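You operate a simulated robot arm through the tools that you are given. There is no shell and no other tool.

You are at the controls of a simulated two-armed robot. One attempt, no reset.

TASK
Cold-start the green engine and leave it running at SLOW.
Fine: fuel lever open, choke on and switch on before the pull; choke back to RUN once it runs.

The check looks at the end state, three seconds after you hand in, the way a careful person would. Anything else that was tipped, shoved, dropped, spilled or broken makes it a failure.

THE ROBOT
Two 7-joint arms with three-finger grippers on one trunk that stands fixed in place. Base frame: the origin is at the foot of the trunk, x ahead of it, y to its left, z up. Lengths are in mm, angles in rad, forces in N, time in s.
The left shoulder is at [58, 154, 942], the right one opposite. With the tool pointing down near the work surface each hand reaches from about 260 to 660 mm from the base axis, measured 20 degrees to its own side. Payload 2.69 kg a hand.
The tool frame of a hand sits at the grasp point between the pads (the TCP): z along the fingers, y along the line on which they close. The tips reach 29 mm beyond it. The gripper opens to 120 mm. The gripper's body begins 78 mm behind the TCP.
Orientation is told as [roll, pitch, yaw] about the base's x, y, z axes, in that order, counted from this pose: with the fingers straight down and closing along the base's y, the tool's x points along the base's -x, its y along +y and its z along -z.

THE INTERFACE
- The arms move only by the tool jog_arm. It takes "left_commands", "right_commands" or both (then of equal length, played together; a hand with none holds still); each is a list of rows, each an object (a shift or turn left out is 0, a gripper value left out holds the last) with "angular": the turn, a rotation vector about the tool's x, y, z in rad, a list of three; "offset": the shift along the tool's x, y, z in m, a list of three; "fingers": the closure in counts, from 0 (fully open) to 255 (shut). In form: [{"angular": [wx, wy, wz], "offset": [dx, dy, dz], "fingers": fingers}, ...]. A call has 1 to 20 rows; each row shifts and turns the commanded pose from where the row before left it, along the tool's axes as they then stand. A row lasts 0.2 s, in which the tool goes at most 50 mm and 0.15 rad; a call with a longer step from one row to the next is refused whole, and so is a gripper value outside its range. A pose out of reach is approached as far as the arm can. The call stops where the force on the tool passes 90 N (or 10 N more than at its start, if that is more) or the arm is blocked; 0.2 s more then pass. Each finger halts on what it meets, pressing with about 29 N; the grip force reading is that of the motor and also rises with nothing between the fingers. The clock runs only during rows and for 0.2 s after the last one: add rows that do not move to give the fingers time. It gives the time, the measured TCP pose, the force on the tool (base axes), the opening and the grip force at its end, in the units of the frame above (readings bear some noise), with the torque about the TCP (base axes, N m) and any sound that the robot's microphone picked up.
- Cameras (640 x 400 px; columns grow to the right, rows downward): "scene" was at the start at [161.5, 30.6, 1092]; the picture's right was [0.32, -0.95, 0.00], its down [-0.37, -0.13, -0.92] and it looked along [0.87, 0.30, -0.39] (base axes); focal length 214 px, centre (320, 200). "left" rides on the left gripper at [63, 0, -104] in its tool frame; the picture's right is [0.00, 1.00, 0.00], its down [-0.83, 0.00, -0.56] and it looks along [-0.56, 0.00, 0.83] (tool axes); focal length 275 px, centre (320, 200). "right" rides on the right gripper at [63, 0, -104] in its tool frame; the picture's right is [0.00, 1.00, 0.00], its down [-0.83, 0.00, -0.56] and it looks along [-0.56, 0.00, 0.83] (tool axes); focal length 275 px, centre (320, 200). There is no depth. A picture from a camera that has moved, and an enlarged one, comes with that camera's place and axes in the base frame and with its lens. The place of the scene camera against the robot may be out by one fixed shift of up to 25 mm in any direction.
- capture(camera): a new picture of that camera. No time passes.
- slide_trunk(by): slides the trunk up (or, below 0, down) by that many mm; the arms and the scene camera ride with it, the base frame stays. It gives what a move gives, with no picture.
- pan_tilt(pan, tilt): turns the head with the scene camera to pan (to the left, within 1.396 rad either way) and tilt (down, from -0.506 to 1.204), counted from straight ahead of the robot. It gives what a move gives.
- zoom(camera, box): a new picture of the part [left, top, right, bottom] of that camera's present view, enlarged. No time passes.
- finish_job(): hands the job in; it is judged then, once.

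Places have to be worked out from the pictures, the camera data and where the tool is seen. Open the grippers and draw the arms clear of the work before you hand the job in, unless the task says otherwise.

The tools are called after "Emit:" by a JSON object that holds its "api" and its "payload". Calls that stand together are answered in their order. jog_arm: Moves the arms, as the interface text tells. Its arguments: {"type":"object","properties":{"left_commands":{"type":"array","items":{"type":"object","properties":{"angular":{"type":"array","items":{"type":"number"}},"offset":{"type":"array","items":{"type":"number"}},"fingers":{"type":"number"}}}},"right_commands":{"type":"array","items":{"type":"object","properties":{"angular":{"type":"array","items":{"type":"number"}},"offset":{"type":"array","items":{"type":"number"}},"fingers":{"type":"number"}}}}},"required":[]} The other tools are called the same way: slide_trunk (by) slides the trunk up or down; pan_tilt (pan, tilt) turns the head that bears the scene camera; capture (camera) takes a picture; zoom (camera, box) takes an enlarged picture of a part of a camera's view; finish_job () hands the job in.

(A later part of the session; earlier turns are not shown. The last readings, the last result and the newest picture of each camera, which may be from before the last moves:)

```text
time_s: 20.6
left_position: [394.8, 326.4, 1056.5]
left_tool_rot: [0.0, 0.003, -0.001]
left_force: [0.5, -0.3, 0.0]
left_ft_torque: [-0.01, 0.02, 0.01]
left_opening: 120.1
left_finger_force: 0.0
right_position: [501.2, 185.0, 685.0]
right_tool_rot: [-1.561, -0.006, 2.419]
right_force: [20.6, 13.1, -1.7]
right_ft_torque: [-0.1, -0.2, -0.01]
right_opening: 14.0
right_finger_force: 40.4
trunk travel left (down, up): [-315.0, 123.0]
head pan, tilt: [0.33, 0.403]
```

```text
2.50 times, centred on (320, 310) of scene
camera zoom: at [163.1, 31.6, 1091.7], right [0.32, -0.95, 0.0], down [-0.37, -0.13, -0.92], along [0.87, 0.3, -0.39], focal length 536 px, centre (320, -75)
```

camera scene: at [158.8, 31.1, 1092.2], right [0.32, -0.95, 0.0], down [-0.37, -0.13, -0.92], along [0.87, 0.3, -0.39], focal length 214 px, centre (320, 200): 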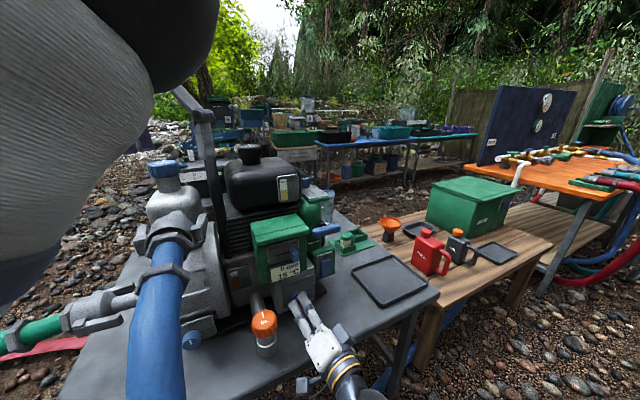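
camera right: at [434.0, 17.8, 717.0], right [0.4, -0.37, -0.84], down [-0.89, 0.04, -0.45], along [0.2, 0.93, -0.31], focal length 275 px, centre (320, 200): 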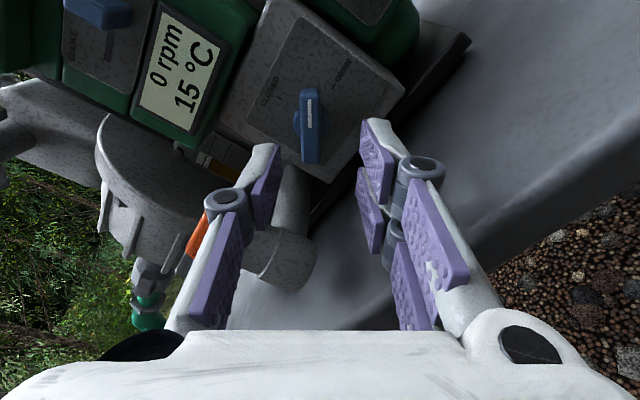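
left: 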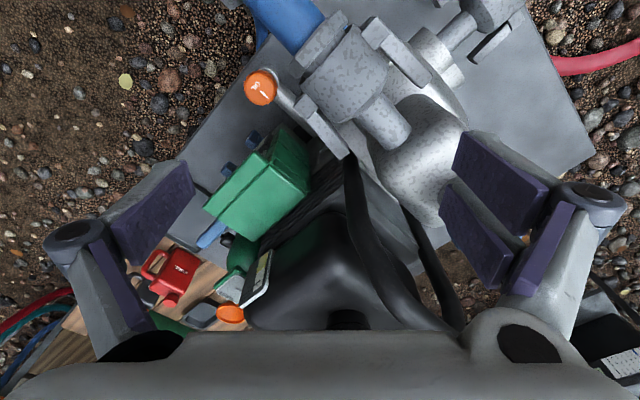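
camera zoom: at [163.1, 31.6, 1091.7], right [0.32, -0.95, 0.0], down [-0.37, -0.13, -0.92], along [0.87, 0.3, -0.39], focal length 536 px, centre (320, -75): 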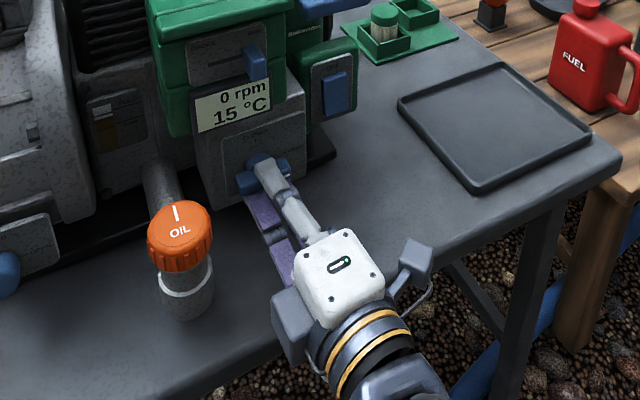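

Knob points straight at OPEN. Release, back off 60 mm, and close the fingers for pushing.

Emit:
{"api": "jog_arm", "payload": {"right_commands": [{"fingers": 170}, {}, {"offset": [0, 0, -0.03]}, {"offset": [0, 0, -0.03]}, {"offset": [0, 0, -0.03]}, {}]}}

Emit:
{"api": "capture", "payload": {"camera": "right"}}

Emit:
{"api": "zoom", "payload": {"camera": "scene", "box": [240, 200, 360, 320]}}

```text
time_s: 22.0
left_position: [394.8, 325.1, 1055.9]
left_tool_rot: [-0.001, 0.002, 0.0]
left_force: [-0.3, 0.9, 0.1]
left_ft_torque: [-0.01, 0.0, -0.01]
left_opening: 119.8
left_finger_force: 0.0
right_position: [439.3, 116.1, 684.8]
right_tool_rot: [-1.56, -0.003, 2.418]
right_force: [0.2, -0.9, 0.7]
right_ft_torque: [-0.02, -0.03, -0.03]
right_opening: 39.8
right_finger_force: 0.1
trunk travel left (down, up): [-315.0, 123.0]
head pan, tilt: [0.33, 0.403]
```

```text
taken
camera right: at [418.6, -3.3, 684.0], right [-0.01, -0.01, -1.0], down [-0.99, 0.13, 0.0], along [0.13, 0.99, -0.01], focal length 275 px, centre (320, 200)
```

right: 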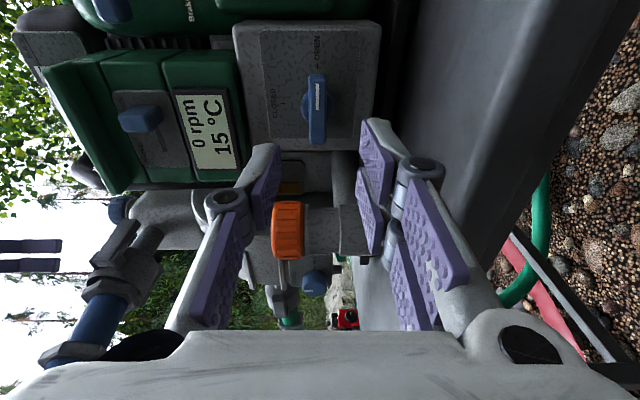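

```text
3.33 times, centred on (300, 260) of scene
camera zoom: at [161.4, 30.5, 1092.0], right [0.32, -0.95, 0.0], down [-0.37, -0.13, -0.92], along [0.87, 0.3, -0.39], focal length 715 px, centre (387, 0)
```

zoom: 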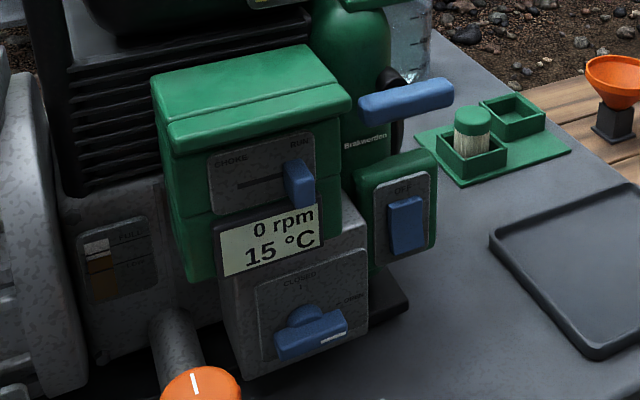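

Fuel is OPEN. Let me zoom on the choke slider and the switch from this side view to gauge their protrusion.

Emit:
{"api": "zoom", "payload": {"camera": "right", "box": [40, 20, 260, 200]}}

Emit:
{"api": "zoom", "payload": {"camera": "left", "box": [170, 110, 340, 290]}}

```text
2.22 times, centred on (150, 110) of right
camera zoom: at [418.6, -3.3, 684.0], right [-0.01, -0.01, -1.0], down [-0.99, 0.13, 0.0], along [0.13, 0.99, -0.01], focal length 612 px, centre (698, 400)
```

zoom: 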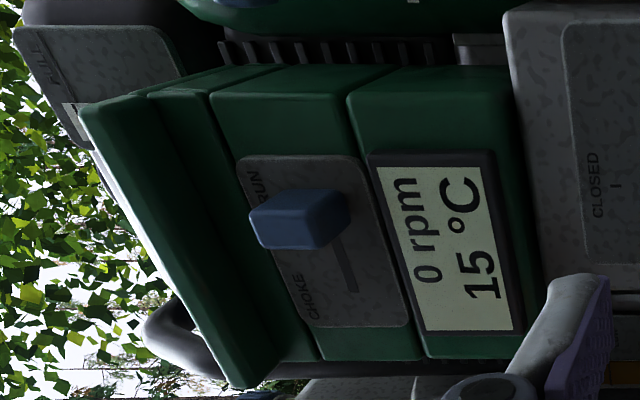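

```text
2.22 times, centred on (255, 200) of left
camera zoom: at [331.1, 326.6, 1161.6], right [0.0, 1.0, 0.0], down [0.83, 0.0, 0.56], along [0.56, 0.0, -0.83], focal length 612 px, centre (464, 200)
```

zoom: 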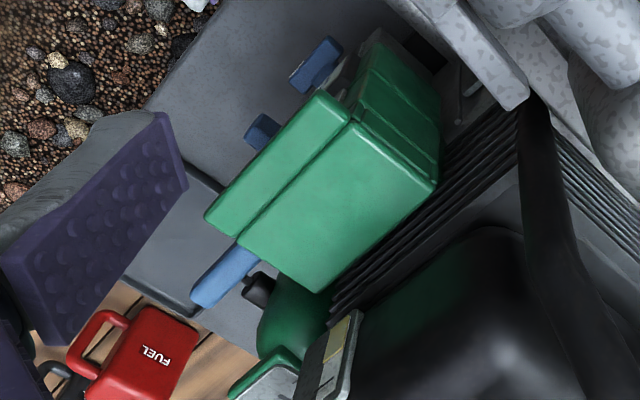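

Next: choke. I close the fingers and rise to z≈820, right of the slider (TCP r≈269), still 36 mm short of it.

Emit:
{"api": "jog_arm", "payload": {"right_commands": [{"offset": [0.0063, -0.045, 0], "fingers": 255}, {"offset": [0.0063, -0.045, 0]}, {"offset": [0.0064, -0.0452, 0]}, {"offset": [0, 0, 0.04]}, {}]}}

Emit:
{"api": "capture", "payload": {"camera": "right"}}

Emit:
{"api": "zoom", "payload": {"camera": "scene", "box": [240, 200, 360, 320]}}

Emit:
{"api": "zoom", "payload": {"camera": "left", "box": [170, 110, 340, 290]}}

```text
time_s: 23.2
left_position: [395.0, 325.2, 1056.3]
left_tool_rot: [0.0, -0.002, -0.001]
left_force: [0.4, -0.8, 0.7]
left_ft_torque: [0.0, 0.0, -0.05]
left_opening: 120.0
left_finger_force: 0.1
right_position: [483.5, 133.6, 822.7]
right_tool_rot: [-1.561, -0.002, 2.42]
right_force: [0.5, 0.8, 0.0]
right_ft_torque: [-0.01, 0.02, 0.0]
right_opening: 0.2
right_finger_force: 28.4
trunk travel left (down, up): [-315.0, 123.0]
head pan, tilt: [0.33, 0.403]
```

```text
taken
camera right: at [461.2, 14.6, 822.3], right [-0.01, -0.01, -1.0], down [-0.99, 0.13, 0.0], along [0.13, 0.99, -0.01], focal length 275 px, centre (320, 200)
```

right: 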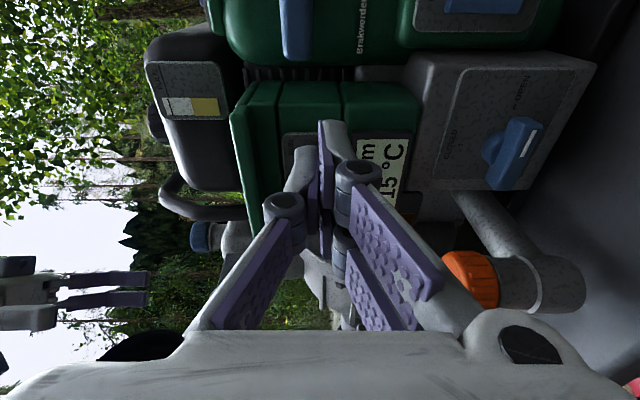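

```text
3.33 times, centred on (300, 260) of scene
camera zoom: at [161.6, 30.7, 1092.0], right [0.32, -0.95, 0.0], down [-0.37, -0.13, -0.92], along [0.87, 0.3, -0.39], focal length 715 px, centre (387, 0)
```

zoom: 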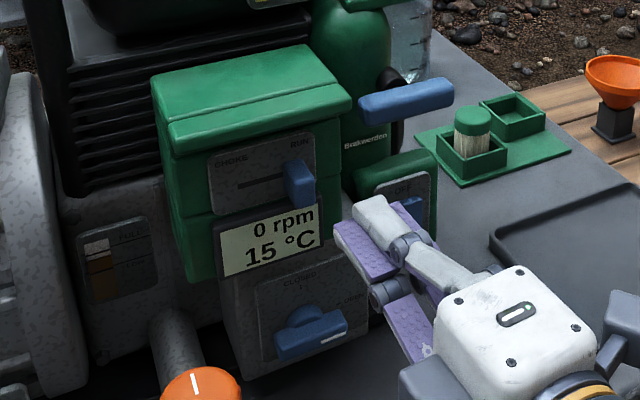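

```text
2.22 times, centred on (255, 200) of left
camera zoom: at [331.3, 326.8, 1161.5], right [0.0, 1.0, 0.0], down [0.83, 0.0, 0.56], along [0.56, 0.0, -0.83], focal length 612 px, centre (464, 200)
```

zoom: 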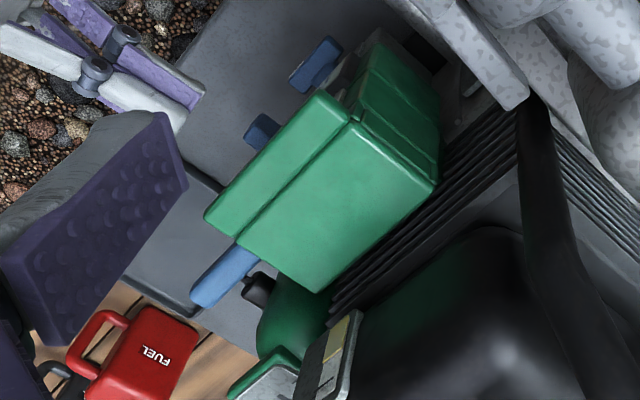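

Tip is right of the slider with ~8 mm clearance. Advance 46 mm so the tip sits beside it.

Emit:
{"api": "jog_arm", "payload": {"right_commands": [{"offset": [0, 0, 0.023]}, {"offset": [0, 0, 0.023]}, {}]}}

Emit:
{"api": "zoom", "payload": {"camera": "left", "box": [170, 110, 340, 290]}}

Emit:
{"api": "zoom", "payload": {"camera": "scene", "box": [240, 200, 360, 320]}}

```text
time_s: 23.8
left_position: [392.1, 324.2, 1057.0]
left_tool_rot: [-0.001, -0.002, 0.002]
left_force: [-0.4, 0.0, -0.7]
left_ft_torque: [0.0, 0.0, 0.06]
left_opening: 120.1
left_finger_force: 0.0
right_position: [501.7, 159.4, 821.6]
right_tool_rot: [-1.565, -0.004, 2.419]
right_force: [-26.6, -27.1, 2.5]
right_ft_torque: [-0.06, -0.01, 0.71]
right_opening: 0.2
right_finger_force: 28.7
trunk travel left (down, up): [-315.0, 123.0]
head pan, tilt: [0.33, 0.403]
stopped in row 2 (right hand): the force on the tool passed its limit at 109 N (the readings are from after the stop); the commanded pose is now the measured one
```

```text
2.22 times, centred on (255, 200) of left
camera zoom: at [329.0, 325.0, 1162.1], right [0.0, 1.0, 0.0], down [0.83, 0.0, 0.56], along [0.56, 0.0, -0.83], focal length 612 px, centre (464, 200)
```

zoom: 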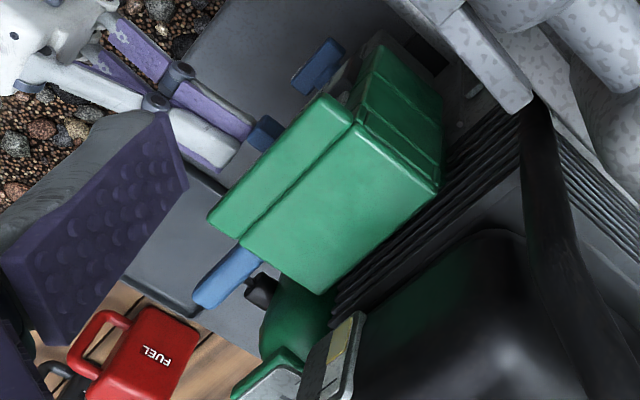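

```text
3.33 times, centred on (300, 260) of scene
camera zoom: at [159.0, 28.2, 1092.5], right [0.32, -0.95, 0.0], down [-0.37, -0.12, -0.92], along [0.87, 0.3, -0.39], focal length 715 px, centre (387, 0)
```

zoom: 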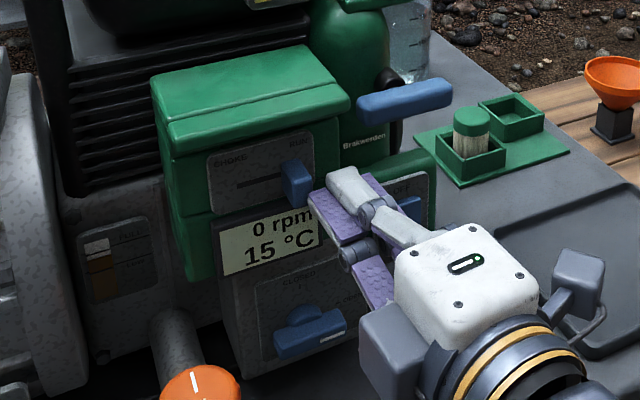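

The tip met something at n≈-482. Zooming in to see what it touches.

Emit:
{"api": "zoom", "payload": {"camera": "left", "box": [230, 130, 310, 190]}}

Emit:
{"api": "zoom", "payload": {"camera": "scene", "box": [275, 235, 325, 285]}}

Emit:
{"api": "capture", "payload": {"camera": "right"}}

```text
6.67 times, centred on (270, 160) of left
camera zoom: at [329.0, 325.0, 1162.1], right [0.0, 1.0, 0.0], down [0.83, 0.0, 0.56], along [0.56, 0.0, -0.83], focal length 1835 px, centre (653, 467)
```

zoom: 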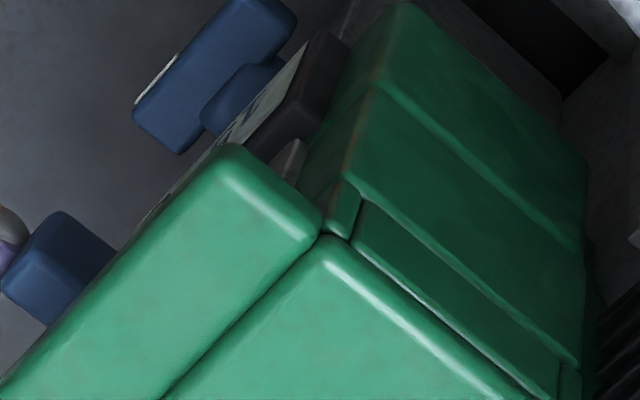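

```text
8.00 times, centred on (300, 260) of scene
camera zoom: at [159.0, 28.2, 1092.5], right [0.32, -0.95, 0.0], down [-0.37, -0.12, -0.92], along [0.87, 0.3, -0.39], focal length 1716 px, centre (480, -280)
```

zoom: 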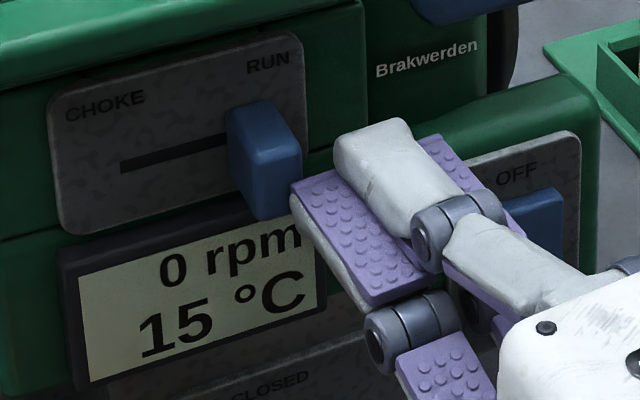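

```text
taken
camera right: at [482.0, 39.7, 822.3], right [0.0, -0.01, -1.0], down [-0.99, 0.13, 0.0], along [0.13, 0.99, -0.01], focal length 275 px, centre (320, 200)
```

right: 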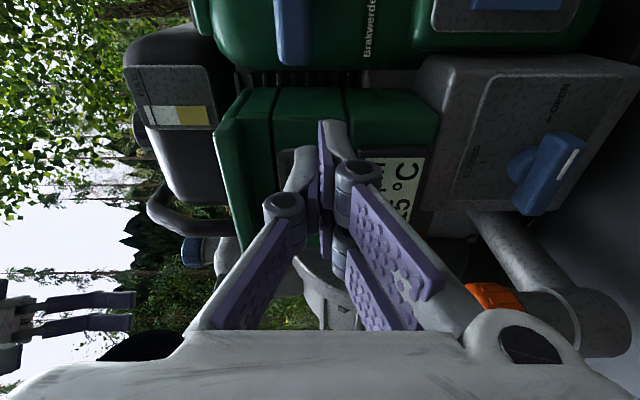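

The gripper's lower fingers are slightly wider than the upper one and the lower-left tip caught the slider front/display corner. I'll back off, go 7 mm up and 7 mm right, then advance again gently.

Emit:
{"api": "jog_arm", "payload": {"right_commands": [{"offset": [0, 0, -0.02]}, {"offset": [0.007, -0.0075, 0]}, {}]}}

Emit:
{"api": "jog_arm", "payload": {"right_commands": [{"offset": [0, 0, 0.012]}, {"offset": [0, 0, 0.012]}, {"offset": [0, 0, 0.01]}, {}]}}

Emit:
{"api": "zoom", "payload": {"camera": "scene", "box": [275, 235, 325, 285]}}

```text
time_s: 24.6
left_position: [394.4, 325.4, 1057.2]
left_tool_rot: [-0.002, 0.001, 0.001]
left_force: [-0.4, 0.2, -0.7]
left_ft_torque: [0.01, -0.02, 0.03]
left_opening: 120.0
left_finger_force: 0.0
right_position: [496.8, 141.7, 826.0]
right_tool_rot: [-1.556, -0.004, 2.421]
right_force: [-0.1, -0.2, 0.2]
right_ft_torque: [0.03, -0.01, 0.01]
right_opening: 0.0
right_finger_force: 28.6
trunk travel left (down, up): [-315.0, 123.0]
head pan, tilt: [0.33, 0.403]
```

```text
time_s: 25.6
left_position: [395.0, 326.5, 1055.2]
left_tool_rot: [-0.003, -0.001, 0.002]
left_force: [-0.2, -1.0, 0.1]
left_ft_torque: [-0.01, 0.01, -0.02]
left_opening: 120.2
left_finger_force: 0.0
right_position: [520.8, 168.4, 827.8]
right_tool_rot: [-1.561, -0.002, 2.42]
right_force: [-0.5, -0.1, -0.6]
right_ft_torque: [0.01, -0.02, 0.0]
right_opening: 0.0
right_finger_force: 28.9
trunk travel left (down, up): [-315.0, 123.0]
head pan, tilt: [0.33, 0.403]
```

```text
8.00 times, centred on (300, 260) of scene
camera zoom: at [161.5, 30.6, 1092.0], right [0.32, -0.95, 0.0], down [-0.37, -0.13, -0.92], along [0.87, 0.3, -0.39], focal length 1716 px, centre (480, -280)
```

zoom: 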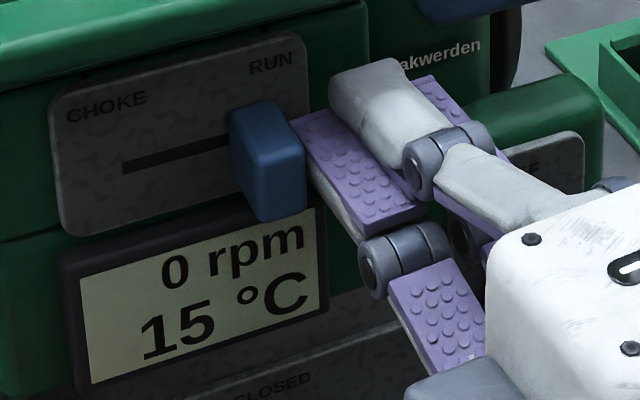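

Now the tip sits beside the slider without contact. Push left toward CHOKE.

Emit:
{"api": "jog_arm", "payload": {"right_commands": [{"offset": [-0.006, 0, 0]}, {"offset": [-0.006, 0, 0]}, {"offset": [-0.006, 0, 0]}, {"offset": [-0.006, 0, 0]}, {"offset": [-0.006, 0, 0]}, {}]}}

Emit:
{"api": "zoom", "payload": {"camera": "scene", "box": [275, 235, 325, 285]}}

```text
time_s: 27.2
left_position: [394.0, 326.6, 1056.0]
left_tool_rot: [0.0, 0.0, 0.003]
left_force: [-0.2, 0.8, 0.0]
left_ft_torque: [0.03, 0.0, 0.01]
left_opening: 120.0
left_finger_force: 0.1
right_position: [515.4, 162.9, 814.6]
right_tool_rot: [-1.527, 0.077, 2.386]
right_force: [0.5, 0.1, 0.1]
right_ft_torque: [0.04, -0.01, 0.01]
right_opening: 0.0
right_finger_force: 28.2
trunk travel left (down, up): [-315.0, 123.0]
head pan, tilt: [0.33, 0.403]
stopped in row 6 (right hand): the arm was blocked; the commanded pose is now the measured one
```

```text
8.00 times, centred on (300, 260) of scene
camera zoom: at [161.6, 30.5, 1092.0], right [0.32, -0.95, 0.0], down [-0.37, -0.13, -0.92], along [0.87, 0.3, -0.39], focal length 1716 px, centre (480, -280)
```

zoom: 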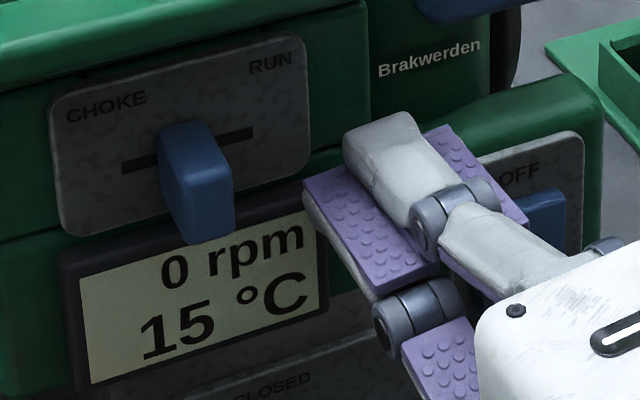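

The slider moved about two-thirds of the way, then the arm itself was blocked and the tool sprang back. Let me view the arm's configuration.

Emit:
{"api": "capture", "payload": {"camera": "scene"}}

Emit:
{"api": "capture", "payload": {"camera": "left"}}

Emit:
{"api": "capture", "payload": {"camera": "right"}}

```text
taken
camera scene: at [161.6, 30.5, 1092.0], right [0.32, -0.95, 0.0], down [-0.37, -0.13, -0.92], along [0.87, 0.3, -0.39], focal length 214 px, centre (320, 200)
```

scene: 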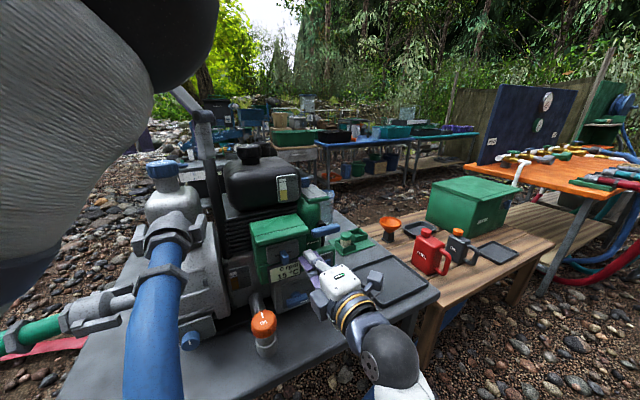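

```text
taken
camera left: at [331.5, 327.2, 1161.0], right [0.0, 1.0, 0.0], down [0.83, 0.0, 0.56], along [0.56, 0.0, -0.83], focal length 275 px, centre (320, 200)
```

left: 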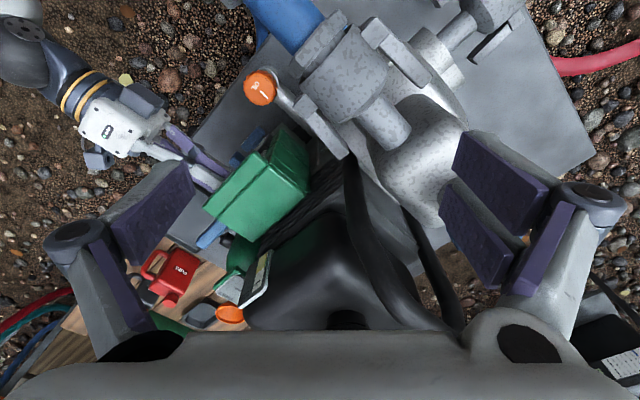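

```text
taken
camera right: at [490.6, 45.3, 823.5], right [0.03, -0.09, -1.0], down [-0.99, 0.16, -0.04], along [0.17, 0.98, -0.08], focal length 275 px, centre (320, 200)
```

right: 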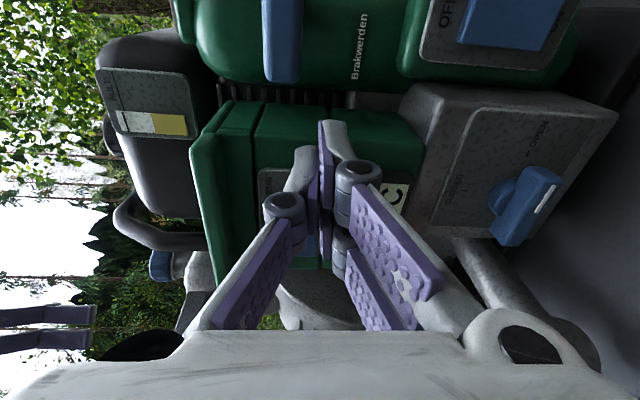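

I'll turn the head to look at the right arm itself to see what blocks it.

Emit:
{"api": "pan_tilt", "payload": {"pan": -0.35, "tilt": 0.9}}

Emit:
{"api": "capture", "payload": {"camera": "scene"}}

```text
time_s: 28.2
left_position: [395.2, 325.7, 1056.1]
left_tool_rot: [-0.003, 0.001, 0.001]
left_force: [0.2, -0.3, 0.2]
left_ft_torque: [0.0, 0.03, 0.01]
left_opening: 119.8
left_finger_force: 0.0
right_position: [516.0, 163.8, 814.3]
right_tool_rot: [-1.525, 0.076, 2.39]
right_force: [-0.7, 0.7, 1.2]
right_ft_torque: [0.01, 0.02, 0.0]
right_opening: 0.1
right_finger_force: 28.8
trunk travel left (down, up): [-315.0, 123.0]
head pan, tilt: [-0.351, 0.901]
```

```text
taken
camera scene: at [144.8, -25.2, 1049.3], right [-0.34, -0.94, 0.0], down [-0.74, 0.27, -0.62], along [0.58, -0.21, -0.78], focal length 214 px, centre (320, 200)
```

scene: 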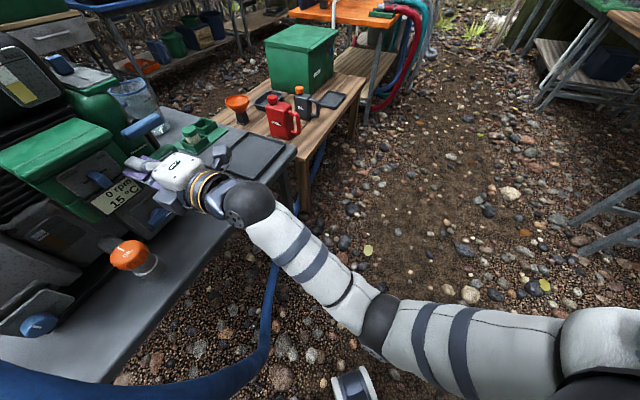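

Nothing visibly touches the arm, so it looks like a kinematic limit. I'll back off 40 mm, restore the orientation, and probe the leftward motion in free space.

Emit:
{"api": "jog_arm", "payload": {"right_commands": [{"offset": [0.003, 0, -0.02]}, {"offset": [0, 0, -0.02]}, {"angular": [0.036, -0.03, 0.078]}, {"offset": [0, -0.013, 0]}, {}, {"offset": [-0.01, 0, 0]}, {"offset": [-0.01, 0, 0]}, {"offset": [-0.01, 0, 0]}, {"offset": [-0.01, 0, 0]}, {}]}}

Emit:
{"api": "capture", "payload": {"camera": "scene"}}

```text
time_s: 30.6
left_position: [394.9, 326.0, 1056.7]
left_tool_rot: [-0.002, 0.001, 0.003]
left_force: [-0.2, 0.6, 0.4]
left_ft_torque: [0.05, 0.0, 0.0]
left_opening: 120.1
left_finger_force: 0.1
right_position: [472.8, 132.9, 791.6]
right_tool_rot: [-1.485, 0.095, 2.393]
right_force: [0.7, 0.7, 0.5]
right_ft_torque: [0.01, -0.03, 0.01]
right_opening: 0.0
right_finger_force: 29.2
trunk travel left (down, up): [-315.0, 123.0]
head pan, tilt: [-0.351, 0.901]
stopped in row 10 (right hand): the arm was blocked; the commanded pose is now the measured one
```

```text
taken
camera scene: at [144.8, -25.3, 1049.2], right [-0.34, -0.94, 0.0], down [-0.74, 0.27, -0.62], along [0.58, -0.21, -0.78], focal length 214 px, centre (320, 200)
```

scene: 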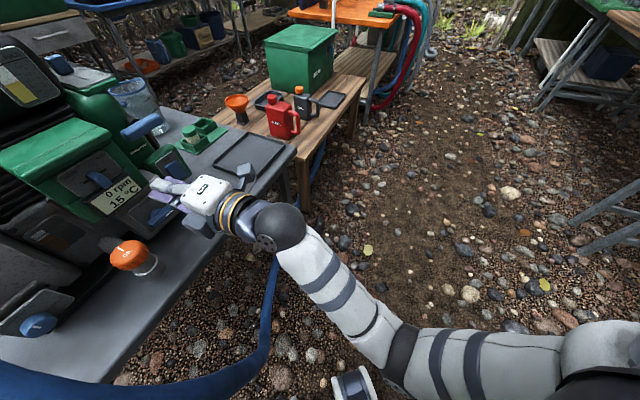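

It is blocked even in free space, so this level orientation is near a wrist limit/singularity here. I'll pitch the tool ~45° downward (fingers pointing forward-down), which should be kinder to the wrist, and test it away from the engine.

Emit:
{"api": "jog_arm", "payload": {"right_commands": [{"offset": [0.01, 0, -0.02]}, {"offset": [0.01, -0.02, 0]}, {"angular": [-0.13, 0, 0]}, {"angular": [-0.13, 0, 0]}, {"angular": [-0.13, 0, 0]}, {"angular": [-0.13, 0, 0]}, {"angular": [-0.13, 0, 0]}, {"angular": [-0.13, 0, 0]}, {}]}}

Emit:
{"api": "capture", "payload": {"camera": "scene"}}

Emit:
{"api": "capture", "payload": {"camera": "right"}}

```text
time_s: 32.6
left_position: [393.9, 325.5, 1056.2]
left_tool_rot: [-0.004, 0.005, 0.003]
left_force: [-0.2, 0.4, 0.4]
left_ft_torque: [0.02, 0.01, -0.03]
left_opening: 120.0
left_finger_force: 0.0
right_position: [473.0, 102.7, 835.0]
right_tool_rot: [-0.774, 0.089, 2.394]
right_force: [0.0, -0.5, 0.0]
right_ft_torque: [-0.01, 0.01, 0.03]
right_opening: 0.1
right_finger_force: 28.4
right hand out of reach, approached as far as the arm can: row 3
trunk travel left (down, up): [-315.0, 123.0]
head pan, tilt: [-0.351, 0.901]
```

```text
taken
camera scene: at [144.9, -25.3, 1049.2], right [-0.34, -0.94, 0.0], down [-0.74, 0.27, -0.62], along [0.58, -0.21, -0.78], focal length 214 px, centre (320, 200)
```

scene: 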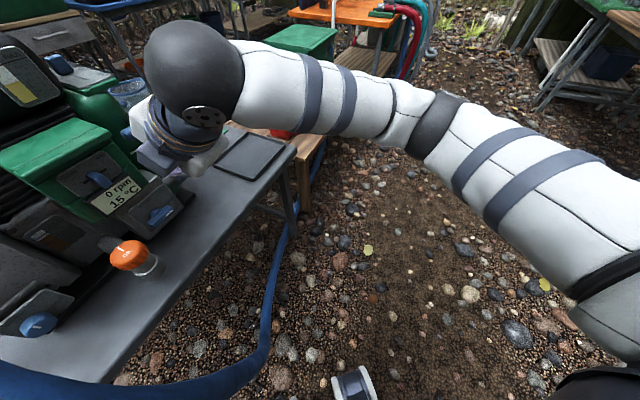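

```text
taken
camera right: at [464.6, 12.1, 914.9], right [-0.44, -0.57, -0.7], down [-0.9, 0.3, 0.32], along [0.03, 0.76, -0.64], focal length 275 px, centre (320, 200)
```

right: 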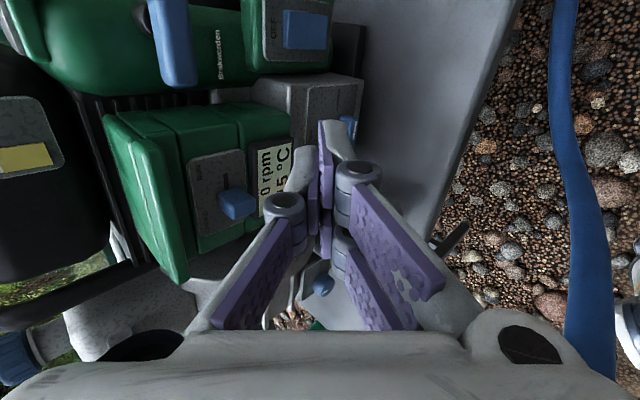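

The arm flipped to a comfortable elbow-up configuration. Straighten the residual roll and approach the slider from front-above, stopping ~20 mm short.

Emit:
{"api": "jog_arm", "payload": {"right_commands": [{"angular": [0.002, -0.082, 0.044]}, {"offset": [-0.011, -0.0227, 0.0197]}, {"offset": [-0.011, -0.0227, 0.0197]}, {}]}}

Emit:
{"api": "capture", "payload": {"camera": "right"}}

Emit:
{"api": "zoom", "payload": {"camera": "scene", "box": [60, 100, 260, 250]}}

Emit:
{"api": "zoom", "payload": {"camera": "left", "box": [170, 110, 310, 220]}}

```text
time_s: 33.6
left_position: [394.7, 325.2, 1055.0]
left_tool_rot: [-0.002, 0.001, 0.001]
left_force: [0.4, -0.5, -0.1]
left_ft_torque: [0.01, -0.01, -0.02]
left_opening: 119.9
left_finger_force: 0.2
right_position: [495.5, 163.5, 838.4]
right_tool_rot: [-0.776, 0.002, 2.421]
right_force: [0.1, 0.0, -0.4]
right_ft_torque: [0.0, -0.02, 0.02]
right_opening: 0.3
right_finger_force: 28.8
trunk travel left (down, up): [-315.0, 123.0]
head pan, tilt: [-0.351, 0.901]
```

```text
taken
camera right: at [495.2, 67.7, 912.6], right [-0.47, -0.54, -0.7], down [-0.88, 0.25, 0.39], along [-0.03, 0.8, -0.6], focal length 275 px, centre (320, 200)
```

right: 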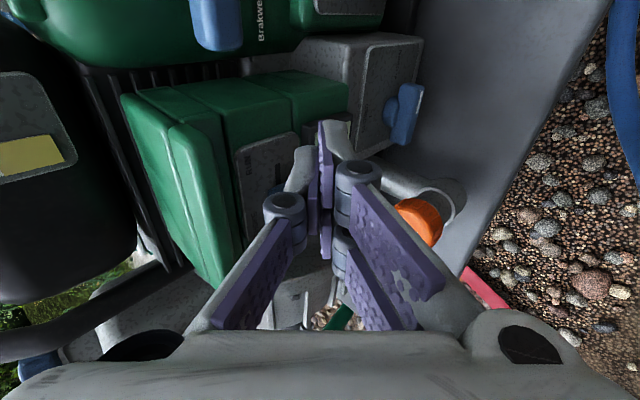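

```text
2.67 times, centred on (160, 175) of scene
camera zoom: at [144.8, -25.3, 1049.2], right [-0.34, -0.94, 0.0], down [-0.74, 0.27, -0.62], along [0.58, -0.21, -0.78], focal length 572 px, centre (747, 267)
```

zoom: 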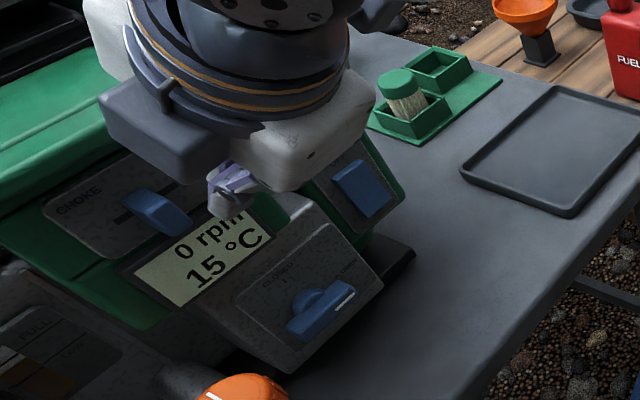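

```text
3.64 times, centred on (240, 165) of left
camera zoom: at [331.5, 327.1, 1160.9], right [0.0, 1.0, 0.0], down [0.83, 0.0, 0.56], along [0.56, 0.0, -0.83], focal length 1001 px, centre (611, 327)
```

zoom: 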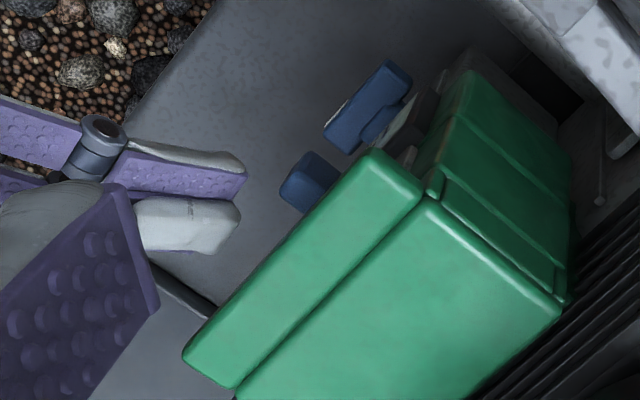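

The tip is clear to the right of the slider. Advance the last ~20 mm and push left in small steps.

Emit:
{"api": "jog_arm", "payload": {"right_commands": [{"offset": [0, -0.0075, 0.00735]}, {"offset": [0, -0.0075, 0.00735]}, {}, {"offset": [-0.006, 0, 0]}, {"offset": [-0.006, 0, 0]}, {"offset": [-0.006, 0, 0]}, {"offset": [-0.005, 0, 0]}, {}]}}

Emit:
{"api": "zoom", "payload": {"camera": "scene", "box": [60, 100, 260, 250]}}

Emit:
{"api": "zoom", "payload": {"camera": "left", "box": [170, 110, 310, 220]}}

```text
time_s: 35.4
left_position: [395.0, 326.9, 1054.8]
left_tool_rot: [-0.002, 0.003, 0.002]
left_force: [1.2, 0.4, -0.2]
left_ft_torque: [-0.01, 0.0, 0.01]
left_opening: 120.0
left_finger_force: 0.1
right_position: [491.9, 194.6, 839.6]
right_tool_rot: [-0.777, 0.001, 2.421]
right_force: [2.6, -2.3, 0.7]
right_ft_torque: [-0.02, -0.08, -0.08]
right_opening: 0.0
right_finger_force: 28.4
trunk travel left (down, up): [-315.0, 123.0]
head pan, tilt: [-0.351, 0.901]
```

```text
2.67 times, centred on (160, 175) of scene
camera zoom: at [145.0, -25.5, 1049.2], right [-0.34, -0.94, 0.0], down [-0.74, 0.27, -0.62], along [0.58, -0.21, -0.78], focal length 572 px, centre (747, 267)
```

zoom: 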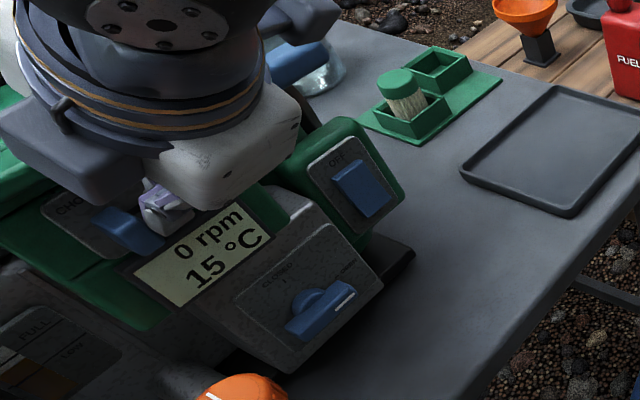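

```text
3.64 times, centred on (240, 165) of left
camera zoom: at [331.7, 326.9, 1161.0], right [0.0, 1.0, 0.0], down [0.83, 0.0, 0.56], along [0.56, 0.0, -0.83], focal length 1001 px, centre (611, 327)
```

zoom: 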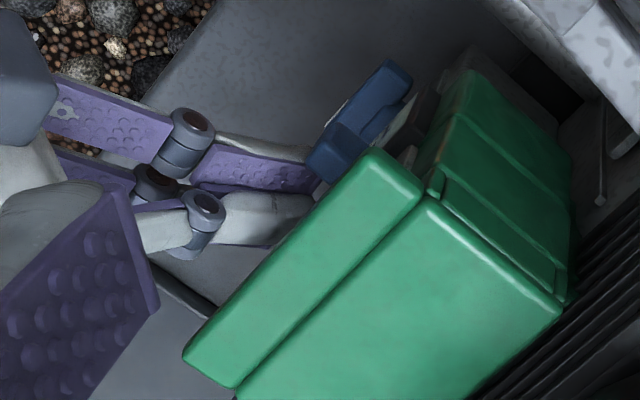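

Slider is moving with low force. Continue left in small steps until it reaches its end stop.

Emit:
{"api": "jog_arm", "payload": {"right_commands": [{"offset": [-0.003, 0, 0]}, {"offset": [-0.003, 0, 0]}, {}]}}

Emit:
{"api": "zoom", "payload": {"camera": "left", "box": [170, 110, 310, 220]}}

Emit:
{"api": "zoom", "payload": {"camera": "scene", "box": [60, 120, 160, 220]}}

```text
time_s: 36.2
left_position: [395.7, 324.3, 1056.7]
left_tool_rot: [0.001, 0.003, 0.002]
left_force: [-0.6, 0.5, 0.1]
left_ft_torque: [-0.02, 0.04, 0.01]
left_opening: 119.9
left_finger_force: 0.0
right_position: [491.3, 195.1, 838.8]
right_tool_rot: [-0.779, 0.002, 2.417]
right_force: [27.2, -17.5, 6.5]
right_ft_torque: [-0.18, -0.43, -0.6]
right_opening: 0.0
right_finger_force: 28.3
trunk travel left (down, up): [-315.0, 123.0]
head pan, tilt: [-0.351, 0.901]
```

```text
3.64 times, centred on (240, 165) of left
camera zoom: at [333.7, 325.4, 1160.9], right [0.0, 1.0, 0.0], down [0.83, 0.0, 0.55], along [0.55, 0.0, -0.83], focal length 1001 px, centre (611, 327)
```

zoom: 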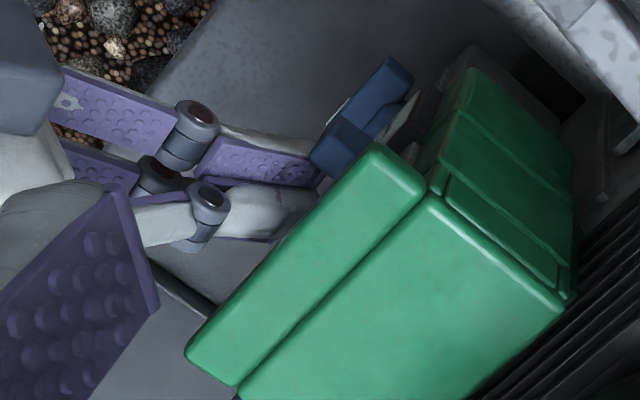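

```text
4.00 times, centred on (110, 170) of scene
camera zoom: at [146.8, -26.9, 1048.9], right [-0.34, -0.94, 0.0], down [-0.74, 0.27, -0.62], along [0.58, -0.21, -0.79], focal length 858 px, centre (1160, 320)
```

zoom: 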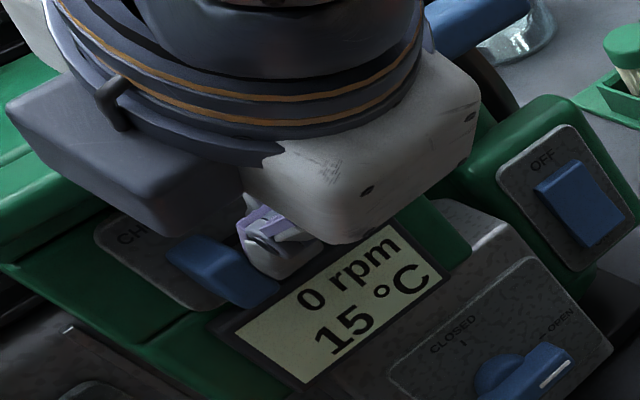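

The slider is against its CHOKE stop (33 N, no more motion). Back off right and outward, flatten the tool to ~65° and move across in front of the rocker switch.

Emit:
{"api": "jog_arm", "payload": {"right_commands": [{"offset": [0.008, 0, 0]}, {"offset": [0, 0.0286, -0.028]}, {"offset": [0, 0.0286, -0.028]}, {"angular": [0.118, 0, 0]}, {"angular": [0.118, 0, 0]}, {"angular": [0.118, 0, 0]}, {"offset": [0.0265, 0.0276, 0.013]}, {"offset": [0.0265, 0.0276, 0.013]}, {"offset": [0.0265, 0.0276, 0.013]}, {"offset": [0.0265, 0.0276, 0.013]}, {}]}}

Emit:
{"api": "capture", "payload": {"camera": "right"}}

Emit:
{"api": "capture", "payload": {"camera": "scene"}}

```text
time_s: 38.6
left_position: [393.9, 326.0, 1055.3]
left_tool_rot: [-0.002, -0.001, 0.002]
left_force: [0.3, -0.3, 0.6]
left_ft_torque: [0.01, -0.01, -0.02]
left_opening: 120.1
left_finger_force: 0.0
right_position: [524.3, 64.0, 717.1]
right_tool_rot: [-1.131, 0.005, 2.425]
right_force: [0.2, 0.1, 0.0]
right_ft_torque: [-0.01, 0.02, 0.04]
right_opening: 0.0
right_finger_force: 28.5
trunk travel left (down, up): [-315.0, 123.0]
head pan, tilt: [-0.351, 0.901]
```

```text
taken
camera right: at [509.0, -48.9, 762.1], right [-0.28, -0.33, -0.9], down [-0.96, 0.17, 0.23], along [0.08, 0.93, -0.36], focal length 275 px, centre (320, 200)
```

right: 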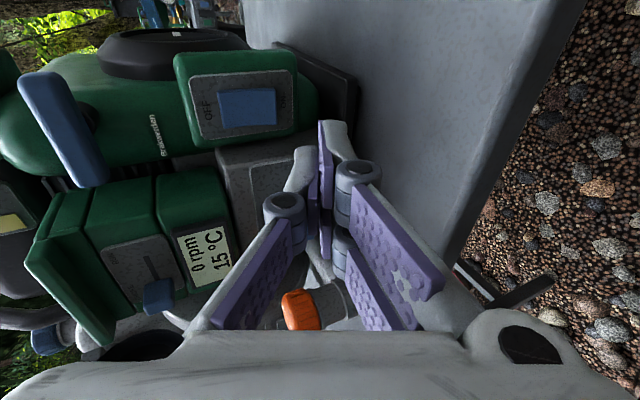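

```text
taken
camera scene: at [144.8, -25.4, 1049.3], right [-0.34, -0.94, 0.0], down [-0.74, 0.27, -0.62], along [0.58, -0.21, -0.78], focal length 214 px, centre (320, 200)
```

scene: 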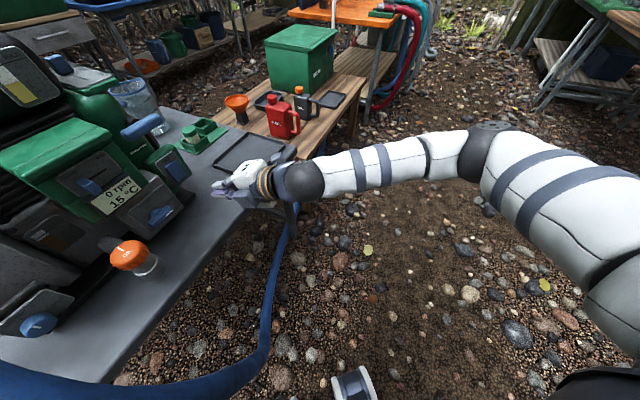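

Choke slider is visibly at the CHOKE end. Zoom on the rocker for its shape/pressing geometry.

Emit:
{"api": "zoom", "payload": {"camera": "right", "box": [160, 30, 340, 180]}}

Emit:
{"api": "zoom", "payload": {"camera": "scene", "box": [40, 30, 200, 230]}}

```text
2.67 times, centred on (250, 105) of right
camera zoom: at [509.0, -48.9, 762.1], right [-0.28, -0.33, -0.9], down [-0.96, 0.17, 0.23], along [0.08, 0.93, -0.36], focal length 734 px, centre (507, 453)
```

zoom: 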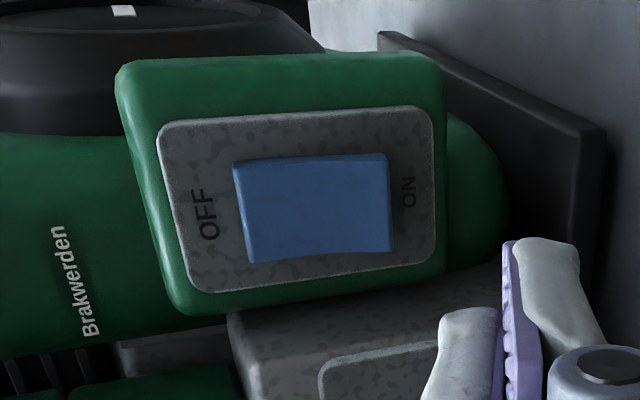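

```text
2.00 times, centred on (120, 130) of scene
camera zoom: at [144.8, -25.4, 1049.3], right [-0.34, -0.94, 0.0], down [-0.74, 0.27, -0.62], along [0.58, -0.21, -0.78], focal length 429 px, centre (720, 340)
```

zoom: 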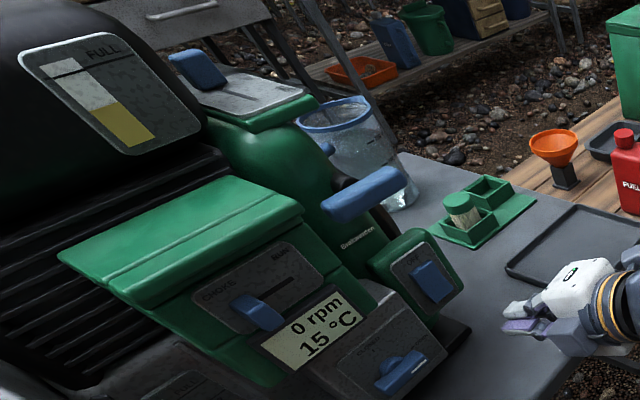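

Rocker centre confirmed at ≈(610,159,720). I lower the tip so the leading edge lands on the ON (lower) end at z≈703, and advance to just short of it.

Emit:
{"api": "jog_arm", "payload": {"right_commands": [{"offset": [0, 0.01, 0.0047]}, {"offset": [0, -0.01206, 0.02563]}, {"offset": [0, -0.01206, 0.02563]}, {"offset": [0, -0.01206, 0.02563]}, {}]}}

Emit:
{"api": "capture", "payload": {"camera": "right"}}

Emit:
{"api": "zoom", "payload": {"camera": "scene", "box": [100, 90, 220, 220]}}

```text
time_s: 39.8
left_position: [394.8, 326.6, 1056.2]
left_tool_rot: [-0.001, 0.0, 0.002]
left_force: [-0.5, -0.7, -0.1]
left_ft_torque: [-0.04, 0.03, -0.02]
left_opening: 119.5
left_finger_force: 0.0
right_position: [577.2, 127.2, 706.9]
right_tool_rot: [-1.131, 0.002, 2.424]
right_force: [-0.4, 0.5, 0.5]
right_ft_torque: [0.03, 0.03, 0.01]
right_opening: 0.1
right_finger_force: 28.5
trunk travel left (down, up): [-315.0, 123.0]
head pan, tilt: [-0.351, 0.901]
```

```text
taken
camera right: at [563.3, 15.4, 750.5], right [-0.28, -0.32, -0.9], down [-0.96, 0.17, 0.23], along [0.08, 0.93, -0.36], focal length 275 px, centre (320, 200)
```

right: 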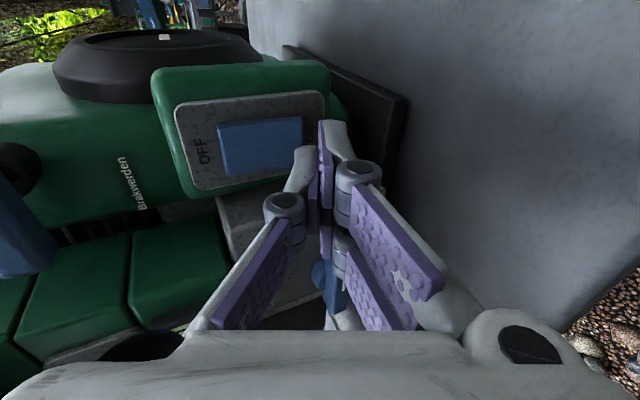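

```text
3.08 times, centred on (160, 155) of scene
camera zoom: at [144.8, -25.2, 1049.2], right [-0.34, -0.94, 0.0], down [-0.74, 0.27, -0.62], along [0.58, -0.21, -0.78], focal length 660 px, centre (812, 338)
```

zoom: 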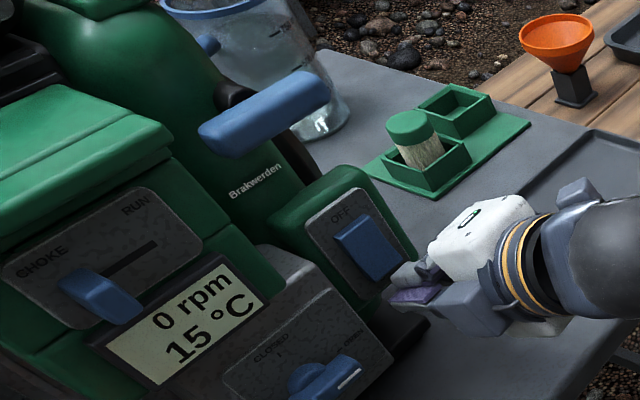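

Tip is right at the ON end, ~15 mm short. Press inward gently in 4 mm steps.

Emit:
{"api": "jog_arm", "payload": {"right_commands": [{"offset": [0, -0.0017, 0.0036]}, {"offset": [0, -0.0017, 0.0036]}, {"offset": [0, -0.0017, 0.0036]}, {"offset": [0, -0.0017, 0.0036]}, {}]}}

Emit:
{"api": "zoom", "payload": {"camera": "scene", "box": [120, 120, 200, 200]}}

```text
time_s: 41.0
left_position: [394.7, 324.8, 1056.7]
left_tool_rot: [0.0, 0.0, 0.003]
left_force: [0.2, -0.4, 0.0]
left_ft_torque: [0.01, -0.03, 0.01]
left_opening: 119.9
left_finger_force: 0.1
right_position: [586.0, 138.6, 707.4]
right_tool_rot: [-1.131, 0.0, 2.422]
right_force: [-1.8, -0.8, 0.5]
right_ft_torque: [0.02, -0.03, 0.0]
right_opening: 0.2
right_finger_force: 28.2
trunk travel left (down, up): [-315.0, 123.0]
head pan, tilt: [-0.351, 0.901]
```

```text
5.00 times, centred on (160, 160) of scene
camera zoom: at [144.7, -25.3, 1049.3], right [-0.34, -0.94, 0.0], down [-0.74, 0.27, -0.62], along [0.58, -0.21, -0.78], focal length 1072 px, centre (1120, 400)
```

zoom: 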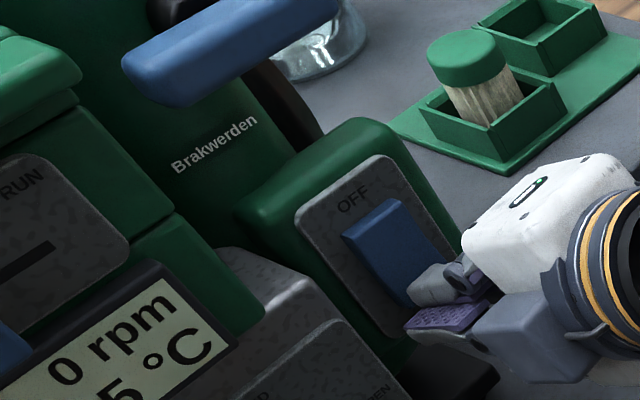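

Contact just beginning. Continue pressing.

Emit:
{"api": "jog_arm", "payload": {"right_commands": [{"offset": [0, -0.0013, 0.0027]}, {"offset": [0, -0.0013, 0.0027]}, {"offset": [0, -0.0013, 0.0027]}]}}

Emit:
{"api": "zoom", "payload": {"camera": "scene", "box": [120, 120, 200, 200]}}

```text
time_s: 41.8
left_position: [391.9, 323.2, 1058.1]
left_tool_rot: [0.002, -0.001, 0.001]
left_force: [0.0, 0.9, -0.1]
left_ft_torque: [0.04, -0.02, 0.0]
left_opening: 120.2
left_finger_force: 0.1
right_position: [589.4, 142.7, 707.4]
right_tool_rot: [-1.132, 0.002, 2.421]
right_force: [-35.9, -34.4, 5.2]
right_ft_torque: [-0.02, -0.07, -0.38]
right_opening: 0.0
right_finger_force: 28.2
trunk travel left (down, up): [-315.0, 123.0]
head pan, tilt: [-0.351, 0.901]
```

```text
5.00 times, centred on (160, 160) of scene
camera zoom: at [141.7, -28.0, 1049.6], right [-0.34, -0.94, 0.0], down [-0.73, 0.27, -0.62], along [0.59, -0.21, -0.78], focal length 1072 px, centre (1120, 400)
```

zoom: 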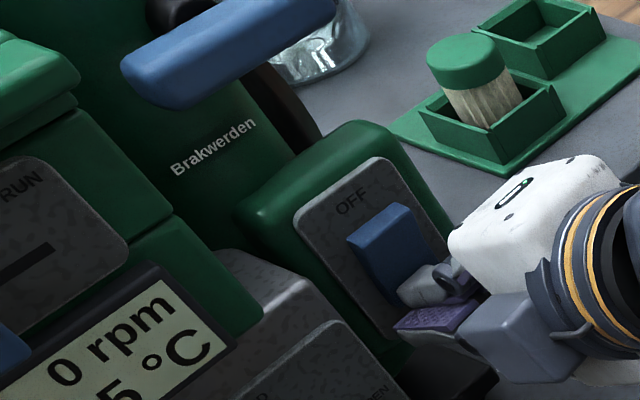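

The rocker has visibly flipped – its OFF end now stands proud, ON end pressed in. Back off along the normal and verify.

Emit:
{"api": "jog_arm", "payload": {"right_commands": [{"offset": [0, 0.0094, -0.02]}, {"offset": [0, 0.0128, -0.0271]}, {"offset": [0, 0.0128, -0.0271]}, {"offset": [0, 0.0128, -0.0271]}, {}]}}

Emit:
{"api": "zoom", "payload": {"camera": "scene", "box": [120, 120, 200, 200]}}

Emit:
{"api": "zoom", "payload": {"camera": "right", "box": [160, 30, 340, 180]}}

Emit:
{"api": "zoom", "payload": {"camera": "scene", "box": [20, 30, 160, 170]}}

```text
time_s: 43.0
left_position: [394.2, 325.8, 1055.0]
left_tool_rot: [-0.001, -0.001, 0.002]
left_force: [-0.3, 0.1, 0.0]
left_ft_torque: [0.02, 0.0, -0.02]
left_opening: 119.9
left_finger_force: 0.1
right_position: [517.9, 58.3, 707.0]
right_tool_rot: [-1.13, 0.003, 2.424]
right_force: [0.5, 0.7, 0.3]
right_ft_torque: [0.02, -0.02, 0.02]
right_opening: 0.0
right_finger_force: 28.3
trunk travel left (down, up): [-315.0, 123.0]
head pan, tilt: [-0.351, 0.901]
```

```text
5.00 times, centred on (160, 160) of scene
camera zoom: at [144.8, -25.3, 1049.2], right [-0.34, -0.94, 0.0], down [-0.74, 0.27, -0.62], along [0.58, -0.21, -0.78], focal length 1072 px, centre (1120, 400)
```

zoom: 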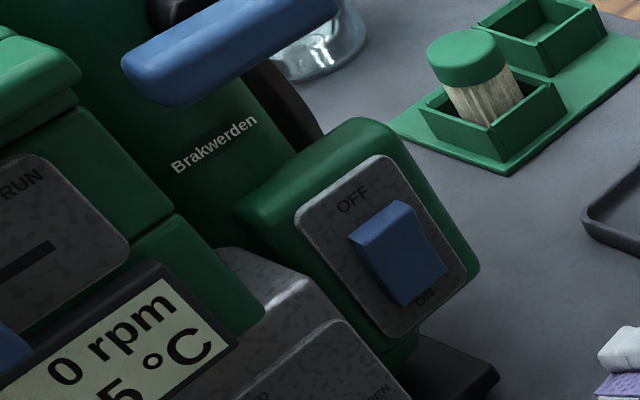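

```text
2.67 times, centred on (250, 105) of right
camera zoom: at [503.8, -53.2, 750.9], right [-0.27, -0.32, -0.9], down [-0.96, 0.17, 0.23], along [0.08, 0.93, -0.36], focal length 734 px, centre (507, 453)
```

zoom: 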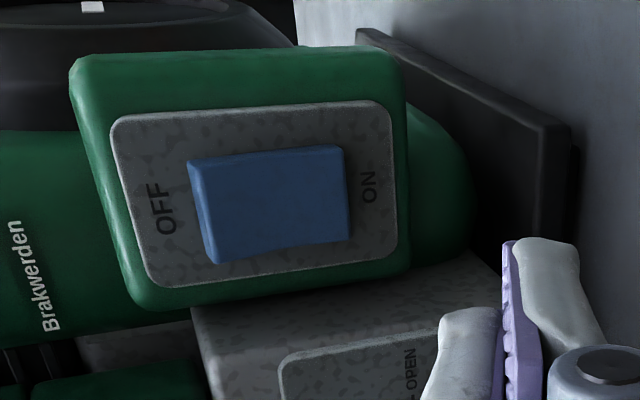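

```text
2.86 times, centred on (90, 100) of scene
camera zoom: at [144.8, -25.3, 1049.2], right [-0.34, -0.94, 0.0], down [-0.74, 0.27, -0.62], along [0.58, -0.21, -0.78], focal length 613 px, centre (977, 486)
```

zoom: 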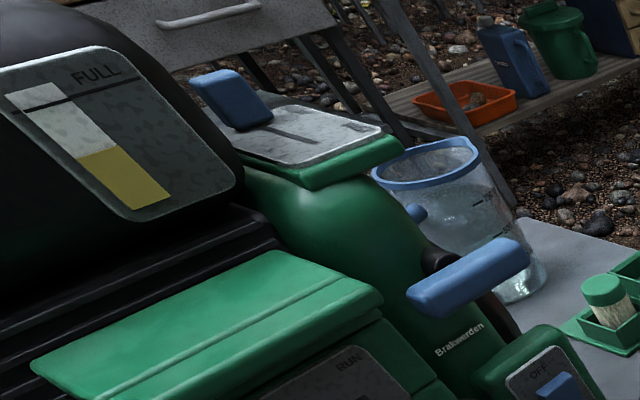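

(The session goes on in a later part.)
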